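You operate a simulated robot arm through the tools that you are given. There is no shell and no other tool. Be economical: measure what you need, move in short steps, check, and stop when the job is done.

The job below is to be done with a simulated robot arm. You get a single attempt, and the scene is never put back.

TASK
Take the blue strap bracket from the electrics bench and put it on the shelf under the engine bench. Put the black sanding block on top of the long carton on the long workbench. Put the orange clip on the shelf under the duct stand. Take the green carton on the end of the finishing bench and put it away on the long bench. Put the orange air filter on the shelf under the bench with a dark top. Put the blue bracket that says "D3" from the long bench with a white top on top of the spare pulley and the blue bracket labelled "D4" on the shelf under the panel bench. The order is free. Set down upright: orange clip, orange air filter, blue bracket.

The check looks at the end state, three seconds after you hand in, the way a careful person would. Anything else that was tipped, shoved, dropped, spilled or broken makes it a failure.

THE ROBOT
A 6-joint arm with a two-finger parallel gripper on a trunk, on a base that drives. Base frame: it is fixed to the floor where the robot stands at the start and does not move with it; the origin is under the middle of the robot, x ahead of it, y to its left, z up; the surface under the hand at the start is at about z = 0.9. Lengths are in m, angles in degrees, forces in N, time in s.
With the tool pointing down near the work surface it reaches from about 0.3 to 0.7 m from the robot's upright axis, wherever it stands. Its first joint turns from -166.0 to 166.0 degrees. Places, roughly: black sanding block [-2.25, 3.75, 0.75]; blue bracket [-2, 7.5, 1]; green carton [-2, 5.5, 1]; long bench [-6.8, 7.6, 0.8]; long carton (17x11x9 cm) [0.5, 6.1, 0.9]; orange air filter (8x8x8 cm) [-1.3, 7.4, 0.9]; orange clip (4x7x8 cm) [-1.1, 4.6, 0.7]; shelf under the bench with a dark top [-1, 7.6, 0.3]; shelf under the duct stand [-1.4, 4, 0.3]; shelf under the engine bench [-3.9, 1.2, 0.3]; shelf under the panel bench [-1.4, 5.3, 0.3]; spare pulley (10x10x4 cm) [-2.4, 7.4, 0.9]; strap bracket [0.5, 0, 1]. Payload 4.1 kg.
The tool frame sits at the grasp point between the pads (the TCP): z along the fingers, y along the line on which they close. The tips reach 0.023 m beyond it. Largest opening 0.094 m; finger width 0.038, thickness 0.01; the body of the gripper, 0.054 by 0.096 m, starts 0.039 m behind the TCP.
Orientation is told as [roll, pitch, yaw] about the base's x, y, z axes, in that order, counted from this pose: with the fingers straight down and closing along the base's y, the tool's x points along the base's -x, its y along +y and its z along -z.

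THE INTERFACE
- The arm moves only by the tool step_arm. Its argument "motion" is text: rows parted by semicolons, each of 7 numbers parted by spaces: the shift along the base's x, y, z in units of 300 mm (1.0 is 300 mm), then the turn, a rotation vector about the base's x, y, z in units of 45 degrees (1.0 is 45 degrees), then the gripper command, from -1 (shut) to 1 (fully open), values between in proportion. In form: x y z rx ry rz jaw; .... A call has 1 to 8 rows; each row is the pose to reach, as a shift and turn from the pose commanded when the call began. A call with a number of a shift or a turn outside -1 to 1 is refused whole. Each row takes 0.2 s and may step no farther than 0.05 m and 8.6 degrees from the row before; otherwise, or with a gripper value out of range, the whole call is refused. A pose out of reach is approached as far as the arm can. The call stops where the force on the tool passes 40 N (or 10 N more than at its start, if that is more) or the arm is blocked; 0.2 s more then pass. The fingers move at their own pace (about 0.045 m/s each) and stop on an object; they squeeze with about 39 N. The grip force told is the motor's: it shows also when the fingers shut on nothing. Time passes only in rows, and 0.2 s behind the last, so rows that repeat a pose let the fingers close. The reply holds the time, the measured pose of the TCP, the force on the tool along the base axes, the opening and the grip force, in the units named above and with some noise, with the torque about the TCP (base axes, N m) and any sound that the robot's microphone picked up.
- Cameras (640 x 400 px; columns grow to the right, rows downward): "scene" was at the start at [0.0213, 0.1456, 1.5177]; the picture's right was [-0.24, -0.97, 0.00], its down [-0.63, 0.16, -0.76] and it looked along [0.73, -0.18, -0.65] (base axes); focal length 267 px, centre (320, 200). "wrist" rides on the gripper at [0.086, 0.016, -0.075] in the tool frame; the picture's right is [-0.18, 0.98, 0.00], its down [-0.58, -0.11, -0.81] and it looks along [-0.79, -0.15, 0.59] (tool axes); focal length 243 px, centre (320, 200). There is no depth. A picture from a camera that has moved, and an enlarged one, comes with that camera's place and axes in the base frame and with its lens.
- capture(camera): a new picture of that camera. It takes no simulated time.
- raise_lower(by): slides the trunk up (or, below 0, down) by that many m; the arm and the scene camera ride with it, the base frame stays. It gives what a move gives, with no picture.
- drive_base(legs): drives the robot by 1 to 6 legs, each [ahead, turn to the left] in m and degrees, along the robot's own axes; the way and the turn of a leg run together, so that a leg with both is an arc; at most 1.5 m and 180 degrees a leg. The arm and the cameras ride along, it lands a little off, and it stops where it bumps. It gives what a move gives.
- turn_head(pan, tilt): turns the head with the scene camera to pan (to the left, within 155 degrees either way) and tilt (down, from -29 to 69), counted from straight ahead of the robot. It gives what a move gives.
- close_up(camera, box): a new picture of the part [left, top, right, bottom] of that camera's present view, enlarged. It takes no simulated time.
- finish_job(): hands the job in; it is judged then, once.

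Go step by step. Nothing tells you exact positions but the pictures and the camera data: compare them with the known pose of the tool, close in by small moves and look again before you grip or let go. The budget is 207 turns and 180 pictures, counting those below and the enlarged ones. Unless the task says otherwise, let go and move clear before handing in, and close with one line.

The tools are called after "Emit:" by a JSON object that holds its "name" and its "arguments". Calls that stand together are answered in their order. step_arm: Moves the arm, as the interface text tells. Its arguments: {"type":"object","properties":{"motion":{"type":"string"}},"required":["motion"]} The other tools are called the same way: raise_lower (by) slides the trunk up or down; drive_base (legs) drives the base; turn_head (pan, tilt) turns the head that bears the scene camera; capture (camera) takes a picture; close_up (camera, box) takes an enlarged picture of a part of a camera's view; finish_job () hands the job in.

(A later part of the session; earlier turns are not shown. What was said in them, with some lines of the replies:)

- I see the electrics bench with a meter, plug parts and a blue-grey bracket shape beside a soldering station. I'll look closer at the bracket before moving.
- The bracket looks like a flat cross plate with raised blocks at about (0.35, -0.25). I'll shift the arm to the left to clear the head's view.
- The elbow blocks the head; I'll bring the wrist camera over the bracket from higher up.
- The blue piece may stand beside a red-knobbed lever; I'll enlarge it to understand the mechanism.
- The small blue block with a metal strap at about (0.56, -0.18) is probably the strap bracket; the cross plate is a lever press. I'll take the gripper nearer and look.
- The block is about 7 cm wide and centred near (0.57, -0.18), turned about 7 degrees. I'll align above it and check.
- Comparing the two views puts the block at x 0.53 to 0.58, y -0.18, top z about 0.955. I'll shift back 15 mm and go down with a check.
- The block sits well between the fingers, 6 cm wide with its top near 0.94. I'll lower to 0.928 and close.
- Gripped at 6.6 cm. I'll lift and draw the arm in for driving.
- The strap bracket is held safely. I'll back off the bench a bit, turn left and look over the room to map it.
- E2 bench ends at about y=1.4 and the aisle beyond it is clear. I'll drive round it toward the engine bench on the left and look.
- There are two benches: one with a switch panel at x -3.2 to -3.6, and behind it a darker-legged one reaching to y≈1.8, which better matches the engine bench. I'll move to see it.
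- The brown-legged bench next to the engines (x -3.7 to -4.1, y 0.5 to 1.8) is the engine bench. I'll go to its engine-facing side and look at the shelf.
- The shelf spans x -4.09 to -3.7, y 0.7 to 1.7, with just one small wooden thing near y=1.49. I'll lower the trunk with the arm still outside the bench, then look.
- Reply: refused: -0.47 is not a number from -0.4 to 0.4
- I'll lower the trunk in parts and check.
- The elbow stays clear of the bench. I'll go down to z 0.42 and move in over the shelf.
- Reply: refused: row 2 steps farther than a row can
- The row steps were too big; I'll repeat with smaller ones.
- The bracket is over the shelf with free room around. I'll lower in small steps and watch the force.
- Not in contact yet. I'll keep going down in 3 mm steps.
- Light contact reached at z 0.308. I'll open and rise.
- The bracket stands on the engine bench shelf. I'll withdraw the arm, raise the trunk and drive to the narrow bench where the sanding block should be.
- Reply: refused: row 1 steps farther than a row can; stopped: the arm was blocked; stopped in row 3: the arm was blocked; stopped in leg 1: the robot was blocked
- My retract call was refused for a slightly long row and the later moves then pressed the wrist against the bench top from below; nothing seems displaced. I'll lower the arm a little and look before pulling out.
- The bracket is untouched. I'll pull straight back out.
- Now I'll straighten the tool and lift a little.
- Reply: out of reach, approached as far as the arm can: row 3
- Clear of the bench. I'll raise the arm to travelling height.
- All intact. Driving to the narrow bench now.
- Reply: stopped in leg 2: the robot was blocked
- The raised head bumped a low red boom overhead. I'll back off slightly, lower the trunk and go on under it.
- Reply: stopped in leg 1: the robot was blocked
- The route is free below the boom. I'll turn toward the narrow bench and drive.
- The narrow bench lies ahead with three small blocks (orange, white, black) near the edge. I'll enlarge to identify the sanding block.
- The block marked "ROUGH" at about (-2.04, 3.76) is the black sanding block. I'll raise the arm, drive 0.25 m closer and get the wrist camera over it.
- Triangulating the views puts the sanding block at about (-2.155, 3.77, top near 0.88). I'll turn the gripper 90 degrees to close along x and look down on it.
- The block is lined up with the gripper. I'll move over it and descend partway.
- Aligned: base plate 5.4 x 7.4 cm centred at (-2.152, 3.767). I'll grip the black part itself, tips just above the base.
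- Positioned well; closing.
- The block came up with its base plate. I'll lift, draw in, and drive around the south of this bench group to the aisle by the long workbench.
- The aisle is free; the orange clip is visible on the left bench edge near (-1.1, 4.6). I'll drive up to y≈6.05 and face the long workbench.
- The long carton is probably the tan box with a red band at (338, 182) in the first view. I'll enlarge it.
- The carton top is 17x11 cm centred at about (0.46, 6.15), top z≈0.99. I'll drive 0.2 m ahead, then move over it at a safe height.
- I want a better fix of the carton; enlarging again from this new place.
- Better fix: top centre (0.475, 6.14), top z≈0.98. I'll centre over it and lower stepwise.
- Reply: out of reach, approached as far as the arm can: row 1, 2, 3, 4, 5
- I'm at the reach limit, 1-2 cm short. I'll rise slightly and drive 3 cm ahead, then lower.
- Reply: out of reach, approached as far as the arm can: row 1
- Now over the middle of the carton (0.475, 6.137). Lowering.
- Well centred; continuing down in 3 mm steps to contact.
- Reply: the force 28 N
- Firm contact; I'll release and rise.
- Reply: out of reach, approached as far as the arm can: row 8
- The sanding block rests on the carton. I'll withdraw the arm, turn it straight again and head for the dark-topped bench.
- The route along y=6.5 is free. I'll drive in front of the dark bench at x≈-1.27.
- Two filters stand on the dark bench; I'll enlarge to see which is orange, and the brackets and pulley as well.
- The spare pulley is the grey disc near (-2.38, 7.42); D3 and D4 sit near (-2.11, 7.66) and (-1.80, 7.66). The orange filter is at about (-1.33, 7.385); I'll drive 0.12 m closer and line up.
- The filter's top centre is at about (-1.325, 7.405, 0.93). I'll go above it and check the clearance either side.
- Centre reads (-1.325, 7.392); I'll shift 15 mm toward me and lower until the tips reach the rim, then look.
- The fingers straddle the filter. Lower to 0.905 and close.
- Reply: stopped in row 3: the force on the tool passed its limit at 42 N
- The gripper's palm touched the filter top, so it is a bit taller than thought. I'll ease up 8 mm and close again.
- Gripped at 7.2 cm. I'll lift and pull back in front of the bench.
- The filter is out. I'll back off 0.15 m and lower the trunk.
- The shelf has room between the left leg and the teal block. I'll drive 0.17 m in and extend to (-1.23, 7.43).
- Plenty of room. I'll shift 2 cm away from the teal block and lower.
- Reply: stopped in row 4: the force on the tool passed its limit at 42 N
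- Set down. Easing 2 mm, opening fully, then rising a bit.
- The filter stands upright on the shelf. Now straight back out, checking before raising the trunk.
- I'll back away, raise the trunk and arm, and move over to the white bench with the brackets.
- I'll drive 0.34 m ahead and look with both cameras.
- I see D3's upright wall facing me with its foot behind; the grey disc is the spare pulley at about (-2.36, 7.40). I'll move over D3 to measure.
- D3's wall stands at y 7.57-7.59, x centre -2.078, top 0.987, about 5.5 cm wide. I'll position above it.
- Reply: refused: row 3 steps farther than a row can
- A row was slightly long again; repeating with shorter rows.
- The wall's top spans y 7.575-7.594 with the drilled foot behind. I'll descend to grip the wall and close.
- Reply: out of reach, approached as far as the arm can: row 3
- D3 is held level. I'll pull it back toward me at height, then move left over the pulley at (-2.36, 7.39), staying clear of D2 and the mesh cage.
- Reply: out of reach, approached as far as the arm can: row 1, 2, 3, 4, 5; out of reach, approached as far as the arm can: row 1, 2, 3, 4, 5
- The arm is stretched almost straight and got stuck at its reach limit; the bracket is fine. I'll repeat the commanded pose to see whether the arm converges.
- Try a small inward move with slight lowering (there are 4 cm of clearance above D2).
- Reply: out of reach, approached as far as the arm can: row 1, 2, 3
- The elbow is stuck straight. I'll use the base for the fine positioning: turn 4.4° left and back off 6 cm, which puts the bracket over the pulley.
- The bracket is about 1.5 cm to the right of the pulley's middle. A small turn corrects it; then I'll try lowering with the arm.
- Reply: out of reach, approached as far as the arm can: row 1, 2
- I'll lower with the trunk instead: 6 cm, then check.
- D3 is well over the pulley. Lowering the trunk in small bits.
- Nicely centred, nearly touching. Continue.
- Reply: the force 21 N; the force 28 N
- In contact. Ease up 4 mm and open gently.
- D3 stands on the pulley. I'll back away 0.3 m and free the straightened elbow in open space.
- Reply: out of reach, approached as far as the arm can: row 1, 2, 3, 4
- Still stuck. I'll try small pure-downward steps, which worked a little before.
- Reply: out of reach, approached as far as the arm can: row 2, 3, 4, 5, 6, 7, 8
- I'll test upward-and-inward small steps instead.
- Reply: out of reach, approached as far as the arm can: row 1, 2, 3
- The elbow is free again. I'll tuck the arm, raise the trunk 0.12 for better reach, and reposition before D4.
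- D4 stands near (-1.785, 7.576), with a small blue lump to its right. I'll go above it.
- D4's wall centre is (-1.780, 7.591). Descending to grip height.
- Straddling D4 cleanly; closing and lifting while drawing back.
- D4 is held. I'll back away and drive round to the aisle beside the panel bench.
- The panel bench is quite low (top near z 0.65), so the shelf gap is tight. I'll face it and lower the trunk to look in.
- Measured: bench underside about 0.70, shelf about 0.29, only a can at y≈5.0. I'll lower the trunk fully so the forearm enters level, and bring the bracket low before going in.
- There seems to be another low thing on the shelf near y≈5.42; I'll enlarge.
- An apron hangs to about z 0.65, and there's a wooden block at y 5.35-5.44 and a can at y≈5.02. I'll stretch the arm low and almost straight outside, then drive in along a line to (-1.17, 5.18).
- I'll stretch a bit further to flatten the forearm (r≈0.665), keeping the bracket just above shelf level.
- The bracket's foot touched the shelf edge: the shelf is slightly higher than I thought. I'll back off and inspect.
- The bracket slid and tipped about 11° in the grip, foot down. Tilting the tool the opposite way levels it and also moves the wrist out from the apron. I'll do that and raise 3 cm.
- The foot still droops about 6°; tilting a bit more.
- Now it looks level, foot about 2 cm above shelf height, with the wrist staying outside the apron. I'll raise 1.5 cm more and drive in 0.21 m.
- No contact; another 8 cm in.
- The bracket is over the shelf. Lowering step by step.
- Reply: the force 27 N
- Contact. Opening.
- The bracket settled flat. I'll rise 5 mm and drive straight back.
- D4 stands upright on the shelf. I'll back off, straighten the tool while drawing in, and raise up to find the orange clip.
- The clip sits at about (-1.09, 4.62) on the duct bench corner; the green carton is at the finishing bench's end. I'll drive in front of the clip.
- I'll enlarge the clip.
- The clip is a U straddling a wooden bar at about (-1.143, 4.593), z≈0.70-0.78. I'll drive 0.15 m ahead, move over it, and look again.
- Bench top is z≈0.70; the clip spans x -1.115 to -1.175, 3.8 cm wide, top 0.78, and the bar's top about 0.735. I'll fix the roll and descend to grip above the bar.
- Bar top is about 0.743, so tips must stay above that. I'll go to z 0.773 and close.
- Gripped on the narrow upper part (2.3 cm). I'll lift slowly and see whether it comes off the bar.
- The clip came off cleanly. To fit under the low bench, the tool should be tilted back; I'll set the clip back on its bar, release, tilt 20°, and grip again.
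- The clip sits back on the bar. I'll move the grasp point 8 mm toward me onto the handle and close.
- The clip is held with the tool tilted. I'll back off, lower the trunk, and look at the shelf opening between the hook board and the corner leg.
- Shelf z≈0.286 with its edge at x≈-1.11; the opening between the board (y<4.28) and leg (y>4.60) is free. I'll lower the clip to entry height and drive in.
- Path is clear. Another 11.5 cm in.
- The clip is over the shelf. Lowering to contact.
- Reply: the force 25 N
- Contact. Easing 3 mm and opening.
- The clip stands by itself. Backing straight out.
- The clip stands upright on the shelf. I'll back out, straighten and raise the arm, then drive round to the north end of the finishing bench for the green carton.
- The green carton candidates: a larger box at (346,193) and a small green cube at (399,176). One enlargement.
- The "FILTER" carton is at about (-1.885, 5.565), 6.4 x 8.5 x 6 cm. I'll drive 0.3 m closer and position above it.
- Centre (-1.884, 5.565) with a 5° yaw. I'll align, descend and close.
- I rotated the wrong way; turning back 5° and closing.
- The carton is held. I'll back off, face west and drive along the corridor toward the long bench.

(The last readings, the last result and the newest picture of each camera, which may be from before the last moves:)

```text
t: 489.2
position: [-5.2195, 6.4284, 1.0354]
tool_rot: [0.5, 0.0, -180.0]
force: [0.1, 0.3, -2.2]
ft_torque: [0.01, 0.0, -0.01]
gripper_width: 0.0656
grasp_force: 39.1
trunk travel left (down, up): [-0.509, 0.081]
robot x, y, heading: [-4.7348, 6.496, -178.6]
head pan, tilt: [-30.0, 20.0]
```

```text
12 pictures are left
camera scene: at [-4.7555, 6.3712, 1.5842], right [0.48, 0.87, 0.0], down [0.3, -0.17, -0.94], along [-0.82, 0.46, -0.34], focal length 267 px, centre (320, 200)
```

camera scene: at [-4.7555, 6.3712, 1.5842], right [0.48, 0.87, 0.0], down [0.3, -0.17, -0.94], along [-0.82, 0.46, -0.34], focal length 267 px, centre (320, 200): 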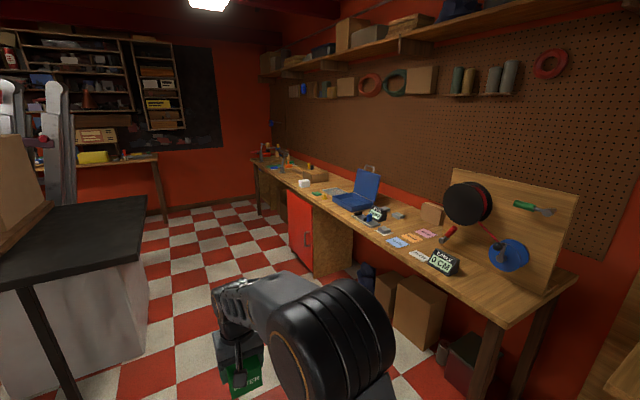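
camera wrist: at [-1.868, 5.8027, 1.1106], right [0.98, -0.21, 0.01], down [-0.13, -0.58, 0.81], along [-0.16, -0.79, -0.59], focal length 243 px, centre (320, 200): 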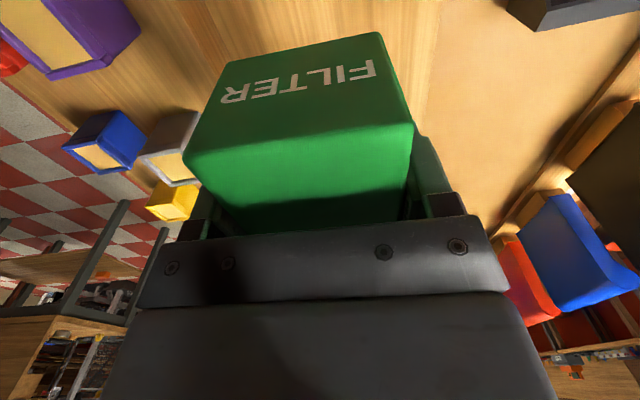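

The long bench runs along the wall; there's a free spot on its near end around (-5.24, 7.48). I'll drive up to it.

Emit:
{"name": "drive_base", "arguments": {"legs": [[0.48, 0], [0, -91.4], [0.3, 0]]}}

Emit:
{"name": "turn_head", "arguments": {"pan": 0, "tilt": 40}}

Emit:
{"name": "capture", "arguments": {"camera": "scene"}}

```text
t: 497.6
position: [-5.2707, 7.2694, 1.0347]
tool_rot: [0.6, 0.1, 88.7]
force: [0.3, 0.4, -0.5]
ft_torque: [-0.03, 0.0, 0.0]
gripper_width: 0.066
grasp_force: 38.7
trunk travel left (down, up): [-0.509, 0.081]
robot x, y, heading: [-5.2197, 6.7853, 89.5]
head pan, tilt: [-30.0, 20.0]
```

```text
t: 498.6
position: [-5.2703, 7.268, 1.0357]
tool_rot: [0.5, 0.1, 88.7]
force: [-0.9, 0.1, -1.5]
ft_torque: [0.0, 0.02, 0.0]
gripper_width: 0.0657
grasp_force: 38.7
trunk travel left (down, up): [-0.509, 0.081]
robot x, y, heading: [-5.2187, 6.785, 89.7]
head pan, tilt: [0.0, 40.0]
```

```text
11 pictures are left
camera scene: at [-5.3851, 6.8103, 1.5529], right [1.0, -0.01, 0.0], down [0.0, -0.64, -0.77], along [0.01, 0.77, -0.64], focal length 267 px, centre (320, 200)
```

scene: 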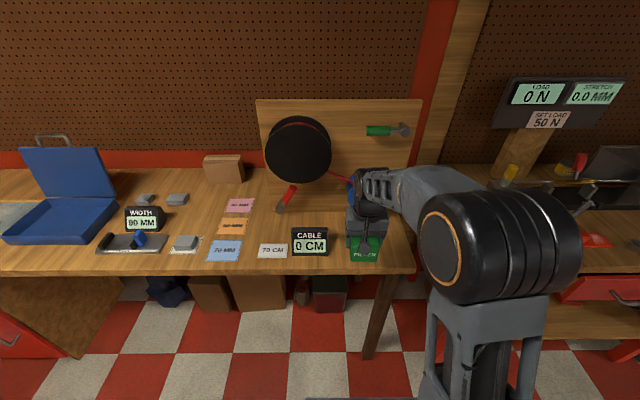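

I'll drive 0.1 m more, move over (-5.215, 7.47) and check the surroundings with the wrist camera.

Emit:
{"name": "drive_base", "arguments": {"legs": [[0.1, 0]]}}

Emit:
{"name": "step_arm", "arguments": {"motion": "0.1 0.08 0 0 0 0 -1;0.185 0.2 -0.05 0 0 0 -1;0.185 0.33 -0.1 0 0 0 -1;0.185 0.35 -0.2 0 0 0 -1"}}

Emit:
{"name": "capture", "arguments": {"camera": "wrist"}}

Emit:
{"name": "capture", "arguments": {"camera": "scene"}}

```text
t: 499.7
position: [-5.2698, 7.3699, 1.035]
tool_rot: [0.5, -0.1, 88.7]
force: [0.4, 0.2, -2.8]
ft_torque: [-0.03, -0.01, -0.02]
gripper_width: 0.0659
grasp_force: 38.8
trunk travel left (down, up): [-0.509, 0.081]
robot x, y, heading: [-5.2152, 6.8847, 89.7]
head pan, tilt: [0.0, 40.0]
```

```text
t: 500.2
position: [-5.2234, 7.4049, 1.0296]
tool_rot: [0.5, 0.8, 88.5]
force: [7.8, -20.5, 13.8]
ft_torque: [0.89, 0.13, -0.1]
gripper_width: 0.0658
grasp_force: 38.9
trunk travel left (down, up): [-0.509, 0.081]
robot x, y, heading: [-5.2144, 6.8822, 89.5]
head pan, tilt: [0.0, 40.0]
stopped in row 2: the force on the tool passed its limit at 111 N (the readings are from after the stop); the commanded pose is now the measured one
```

```text
10 pictures are left
camera wrist: at [-5.243, 7.3186, 1.1054], right [-0.98, 0.21, 0.01], down [0.13, 0.59, 0.8], along [0.16, 0.78, -0.6], focal length 243 px, centre (320, 200)
```

wrist: 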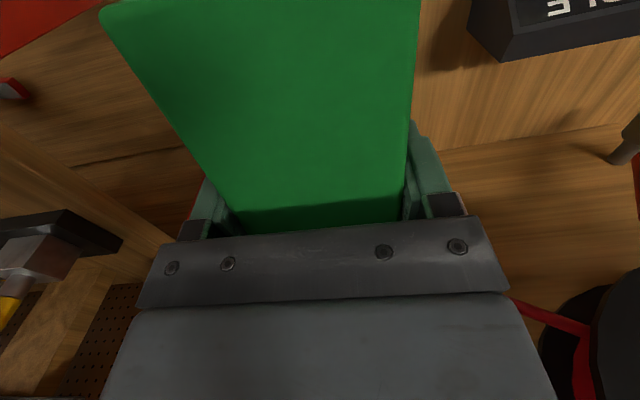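

```text
9 pictures are left
camera scene: at [-5.3834, 6.9053, 1.5534], right [1.0, -0.01, 0.0], down [-0.01, -0.64, -0.77], along [0.01, 0.77, -0.64], focal length 267 px, centre (320, 200)
```

scene: 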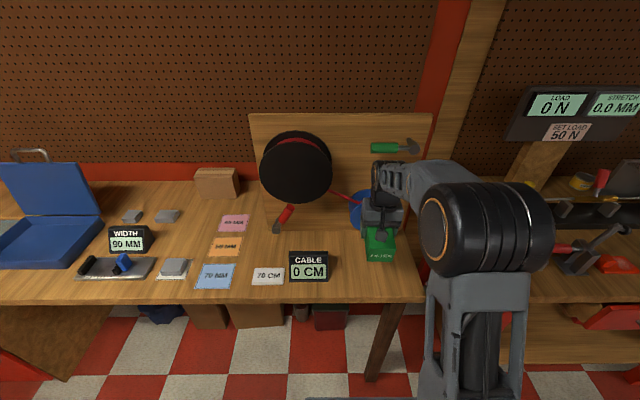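

The carton bumped the blue disc standing further back on the bench, and slid in the grip. I'll pull back and inspect both.

Emit:
{"name": "step_arm", "arguments": {"motion": "0 -0.1 0.02 0 0 0 -1;0 -0.22 0.04 0 0 0 -1"}}

Emit:
{"name": "close_up", "arguments": {"camera": "scene", "box": [240, 120, 440, 320]}}

Emit:
{"name": "capture", "arguments": {"camera": "wrist"}}

```text
t: 500.9
position: [-5.2251, 7.3404, 1.0381]
tool_rot: [0.5, 0.9, 88.7]
force: [-1.0, -0.2, -1.7]
ft_torque: [0.08, 0.0, -0.02]
gripper_width: 0.066
grasp_force: 38.7
trunk travel left (down, up): [-0.509, 0.081]
robot x, y, heading: [-5.2168, 6.885, 89.6]
head pan, tilt: [0.0, 40.0]
```

```text
2.00 times, centred on (340, 220) of scene
camera zoom: at [-5.3846, 6.9097, 1.5527], right [1.0, -0.01, 0.0], down [0.0, -0.64, -0.77], along [0.0, 0.77, -0.64], focal length 533 px, centre (280, 160)
```

zoom: 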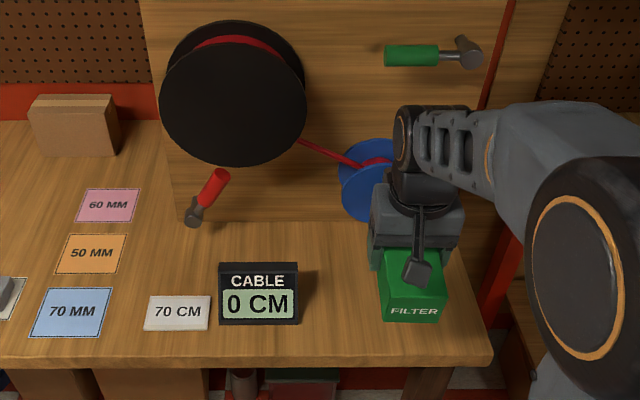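

```text
7 pictures are left
camera wrist: at [-5.2442, 7.2565, 1.1149], right [-0.98, 0.21, 0.01], down [0.13, 0.59, 0.8], along [0.16, 0.78, -0.6], focal length 243 px, centre (320, 200)
```

wrist: 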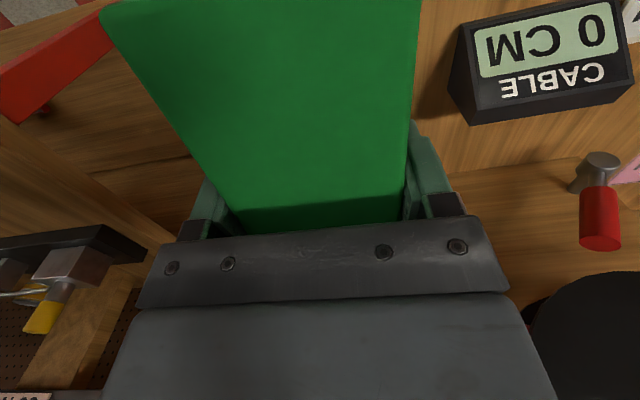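

The spool is fixed to its board and looks unmoved; the carton slid 3 cm toward me but is level. I'll set it down in front of the spool, just inside the bench edge.

Emit:
{"name": "step_arm", "arguments": {"motion": "-0.06 0 0 0 0 0 -1;-0.117 0 -0.08 0 0 0 -1;-0.117 0.02 -0.22 0 0 0 -1;-0.117 0.1 -0.28 0 0 0 -1;-0.117 0.16 -0.32 0 0 0 -1"}}

Emit:
{"name": "close_up", "arguments": {"camera": "scene", "box": [280, 180, 420, 310]}}

```text
t: 502.1
position: [-5.2611, 7.3901, 0.9417]
tool_rot: [0.6, 0.9, 88.5]
force: [0.3, -0.3, -2.2]
ft_torque: [0.07, 0.03, 0.02]
gripper_width: 0.0656
grasp_force: 39.2
trunk travel left (down, up): [-0.509, 0.081]
robot x, y, heading: [-5.2155, 6.887, 89.4]
head pan, tilt: [0.0, 40.0]
```

```text
3.08 times, centred on (350, 245) of scene
camera zoom: at [-5.3845, 6.9103, 1.5528], right [1.0, -0.01, 0.0], down [0.0, -0.64, -0.77], along [0.0, 0.77, -0.64], focal length 820 px, centre (228, 62)
```

zoom: 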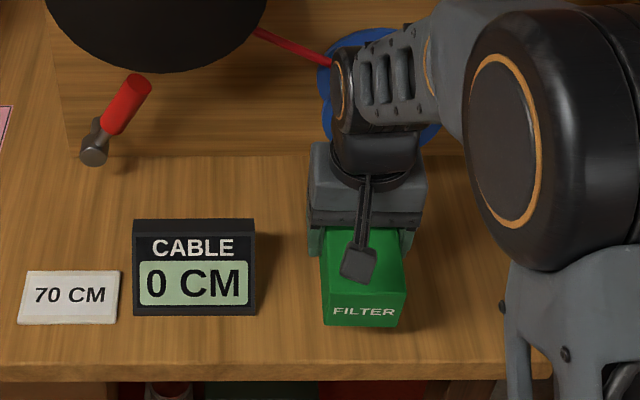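

No contact here. I'll ease 1.5 cm further in and lower to contact.

Emit:
{"name": "step_arm", "arguments": {"motion": "0 0.02 -0.03 0 0 0 -1;0 0.04 -0.06 0 0 0 -1;0 0.055 -0.09 0 0 0 -1;0 0.055 -0.12 0 0 0 -1;0 0.055 -0.14 0 0 0 -1"}}

Emit:
{"name": "step_arm", "arguments": {"motion": "0 0 -0.01 0 0 0 -1;0 0 -0.02 0 0 0 -1;0 0 -0.03 0 0 0 -1;0 0 -0.04 0 0 0 -1;0 0 -0.05 0 0 0 -1;0 0 -0.06 0 0 0 -1"}}

```text
t: 503.2
position: [-5.2648, 7.4019, 0.9031]
tool_rot: [0.3, 0.8, 88.6]
force: [0.1, -0.7, -2.6]
ft_torque: [0.05, 0.0, -0.01]
gripper_width: 0.0659
grasp_force: 38.9
trunk travel left (down, up): [-0.509, 0.081]
robot x, y, heading: [-5.2159, 6.8824, 89.6]
head pan, tilt: [0.0, 40.0]
```

```text
t: 504.6
position: [-5.2619, 7.4079, 0.8837]
tool_rot: [0.4, 0.6, 88.5]
force: [-4.5, 7.7, 18.0]
ft_torque: [-1.22, -0.44, -0.1]
gripper_width: 0.0655
grasp_force: 38.8
trunk travel left (down, up): [-0.509, 0.081]
robot x, y, heading: [-5.2181, 6.8871, 89.9]
head pan, tilt: [0.0, 40.0]
```

Contact at z 0.884. Easing and opening, then rising.

Emit:
{"name": "step_arm", "arguments": {"motion": "0 0 0.005 0 0 0 -1;0 0 0.005 0 0 0 0.6;0 0 0.005 0 0 0 0.75;0 0 0.005 0 0 0 0.75;0 0 0.06 0 0 0 0.75;0 -0.02 0.2 0 0 0 0.75;0 -0.05 0.35 0 0 0 0.75"}}

Emit:
{"name": "close_up", "arguments": {"camera": "scene", "box": [260, 160, 440, 320]}}

```text
t: 506.1
position: [-5.2603, 7.3957, 0.9416]
tool_rot: [0.5, 1.7, 88.5]
force: [-1.6, -2.4, -3.7]
ft_torque: [0.1, 0.06, -0.09]
gripper_width: 0.0823
grasp_force: 0.0
trunk travel left (down, up): [-0.509, 0.081]
robot x, y, heading: [-5.2199, 6.8867, 89.8]
head pan, tilt: [0.0, 40.0]
stopped in row 7: the force on the tool passed its limit at 74 N (the readings are from after the stop); the commanded pose is now the measured one
```

```text
2.50 times, centred on (350, 240) of scene
camera zoom: at [-5.385, 6.9099, 1.5528], right [1.0, -0.01, 0.0], down [0.0, -0.64, -0.77], along [0.01, 0.77, -0.64], focal length 666 px, centre (245, 100)
```

zoom: 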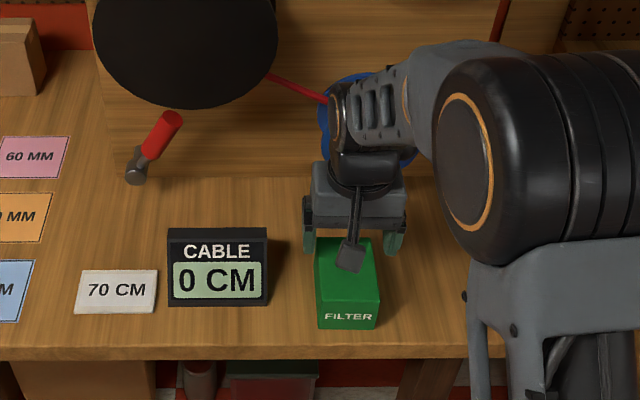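

The carton stands on the bench; on rising, the wrist touched the spool's underside. I'll retreat straight toward me first, then up.

Emit:
{"name": "step_arm", "arguments": {"motion": "0 -0.05 0 0 0 0 0.75;0 -0.15 0 0 0 0 0.75;0 -0.28 0.02 0 0 0 0.75;0 -0.4 0.08 0 0 0 0.75"}}

Emit:
{"name": "drive_base", "arguments": {"legs": [[-0.3, 0]]}}

Emit:
{"name": "capture", "arguments": {"camera": "scene"}}

```text
t: 507.1
position: [-5.2609, 7.276, 0.9651]
tool_rot: [0.5, 1.7, 88.4]
force: [-0.9, -0.6, -0.3]
ft_torque: [-0.01, -0.02, 0.0]
gripper_width: 0.0822
grasp_force: 0.0
trunk travel left (down, up): [-0.509, 0.081]
robot x, y, heading: [-5.216, 6.8874, 89.9]
head pan, tilt: [0.0, 40.0]
```

```text
t: 509.2
position: [-5.2627, 6.9752, 0.9672]
tool_rot: [0.5, 1.7, 88.4]
force: [-1.3, 0.6, 0.7]
ft_torque: [0.02, -0.03, -0.01]
gripper_width: 0.0826
grasp_force: 0.0
trunk travel left (down, up): [-0.509, 0.081]
robot x, y, heading: [-5.2201, 6.5828, 89.6]
head pan, tilt: [0.0, 40.0]
```

```text
4 pictures are left
camera scene: at [-5.3872, 6.6081, 1.5529], right [1.0, -0.01, 0.0], down [-0.01, -0.64, -0.77], along [0.01, 0.77, -0.64], focal length 267 px, centre (320, 200)
```

scene: 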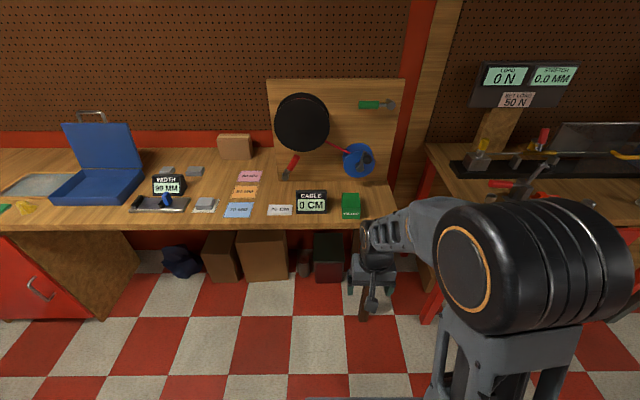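

The carton is on the long bench and the arm is clear. One last check of the carton and spool.

Emit:
{"name": "close_up", "arguments": {"camera": "scene", "box": [250, 120, 410, 230]}}

```text
3.64 times, centred on (330, 175) of scene
camera zoom: at [-5.3872, 6.6081, 1.5529], right [1.0, -0.01, 0.0], down [-0.01, -0.64, -0.77], along [0.01, 0.77, -0.64], focal length 969 px, centre (284, 291)
```

zoom: 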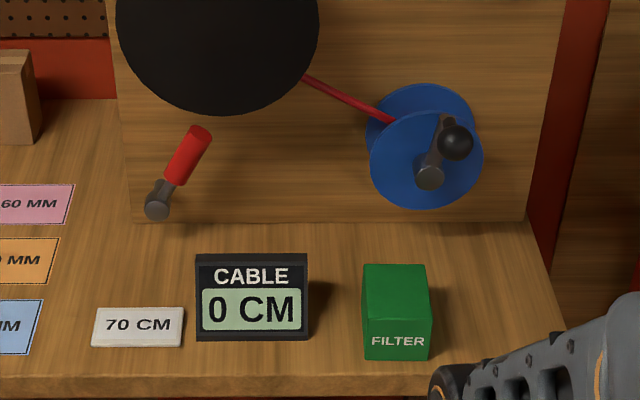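

Everything is in place: the carton stands flat on the long bench, the cable counter still reads 0 CM, and the gripper is clear. I'm handing in.

Emit:
{"name": "finish_job", "arguments": {}}

```text
The job is handed in.
```

I moved all seven items to where you asked and handed the job in with the gripper empty and clear; the result of the check hasn't come back.
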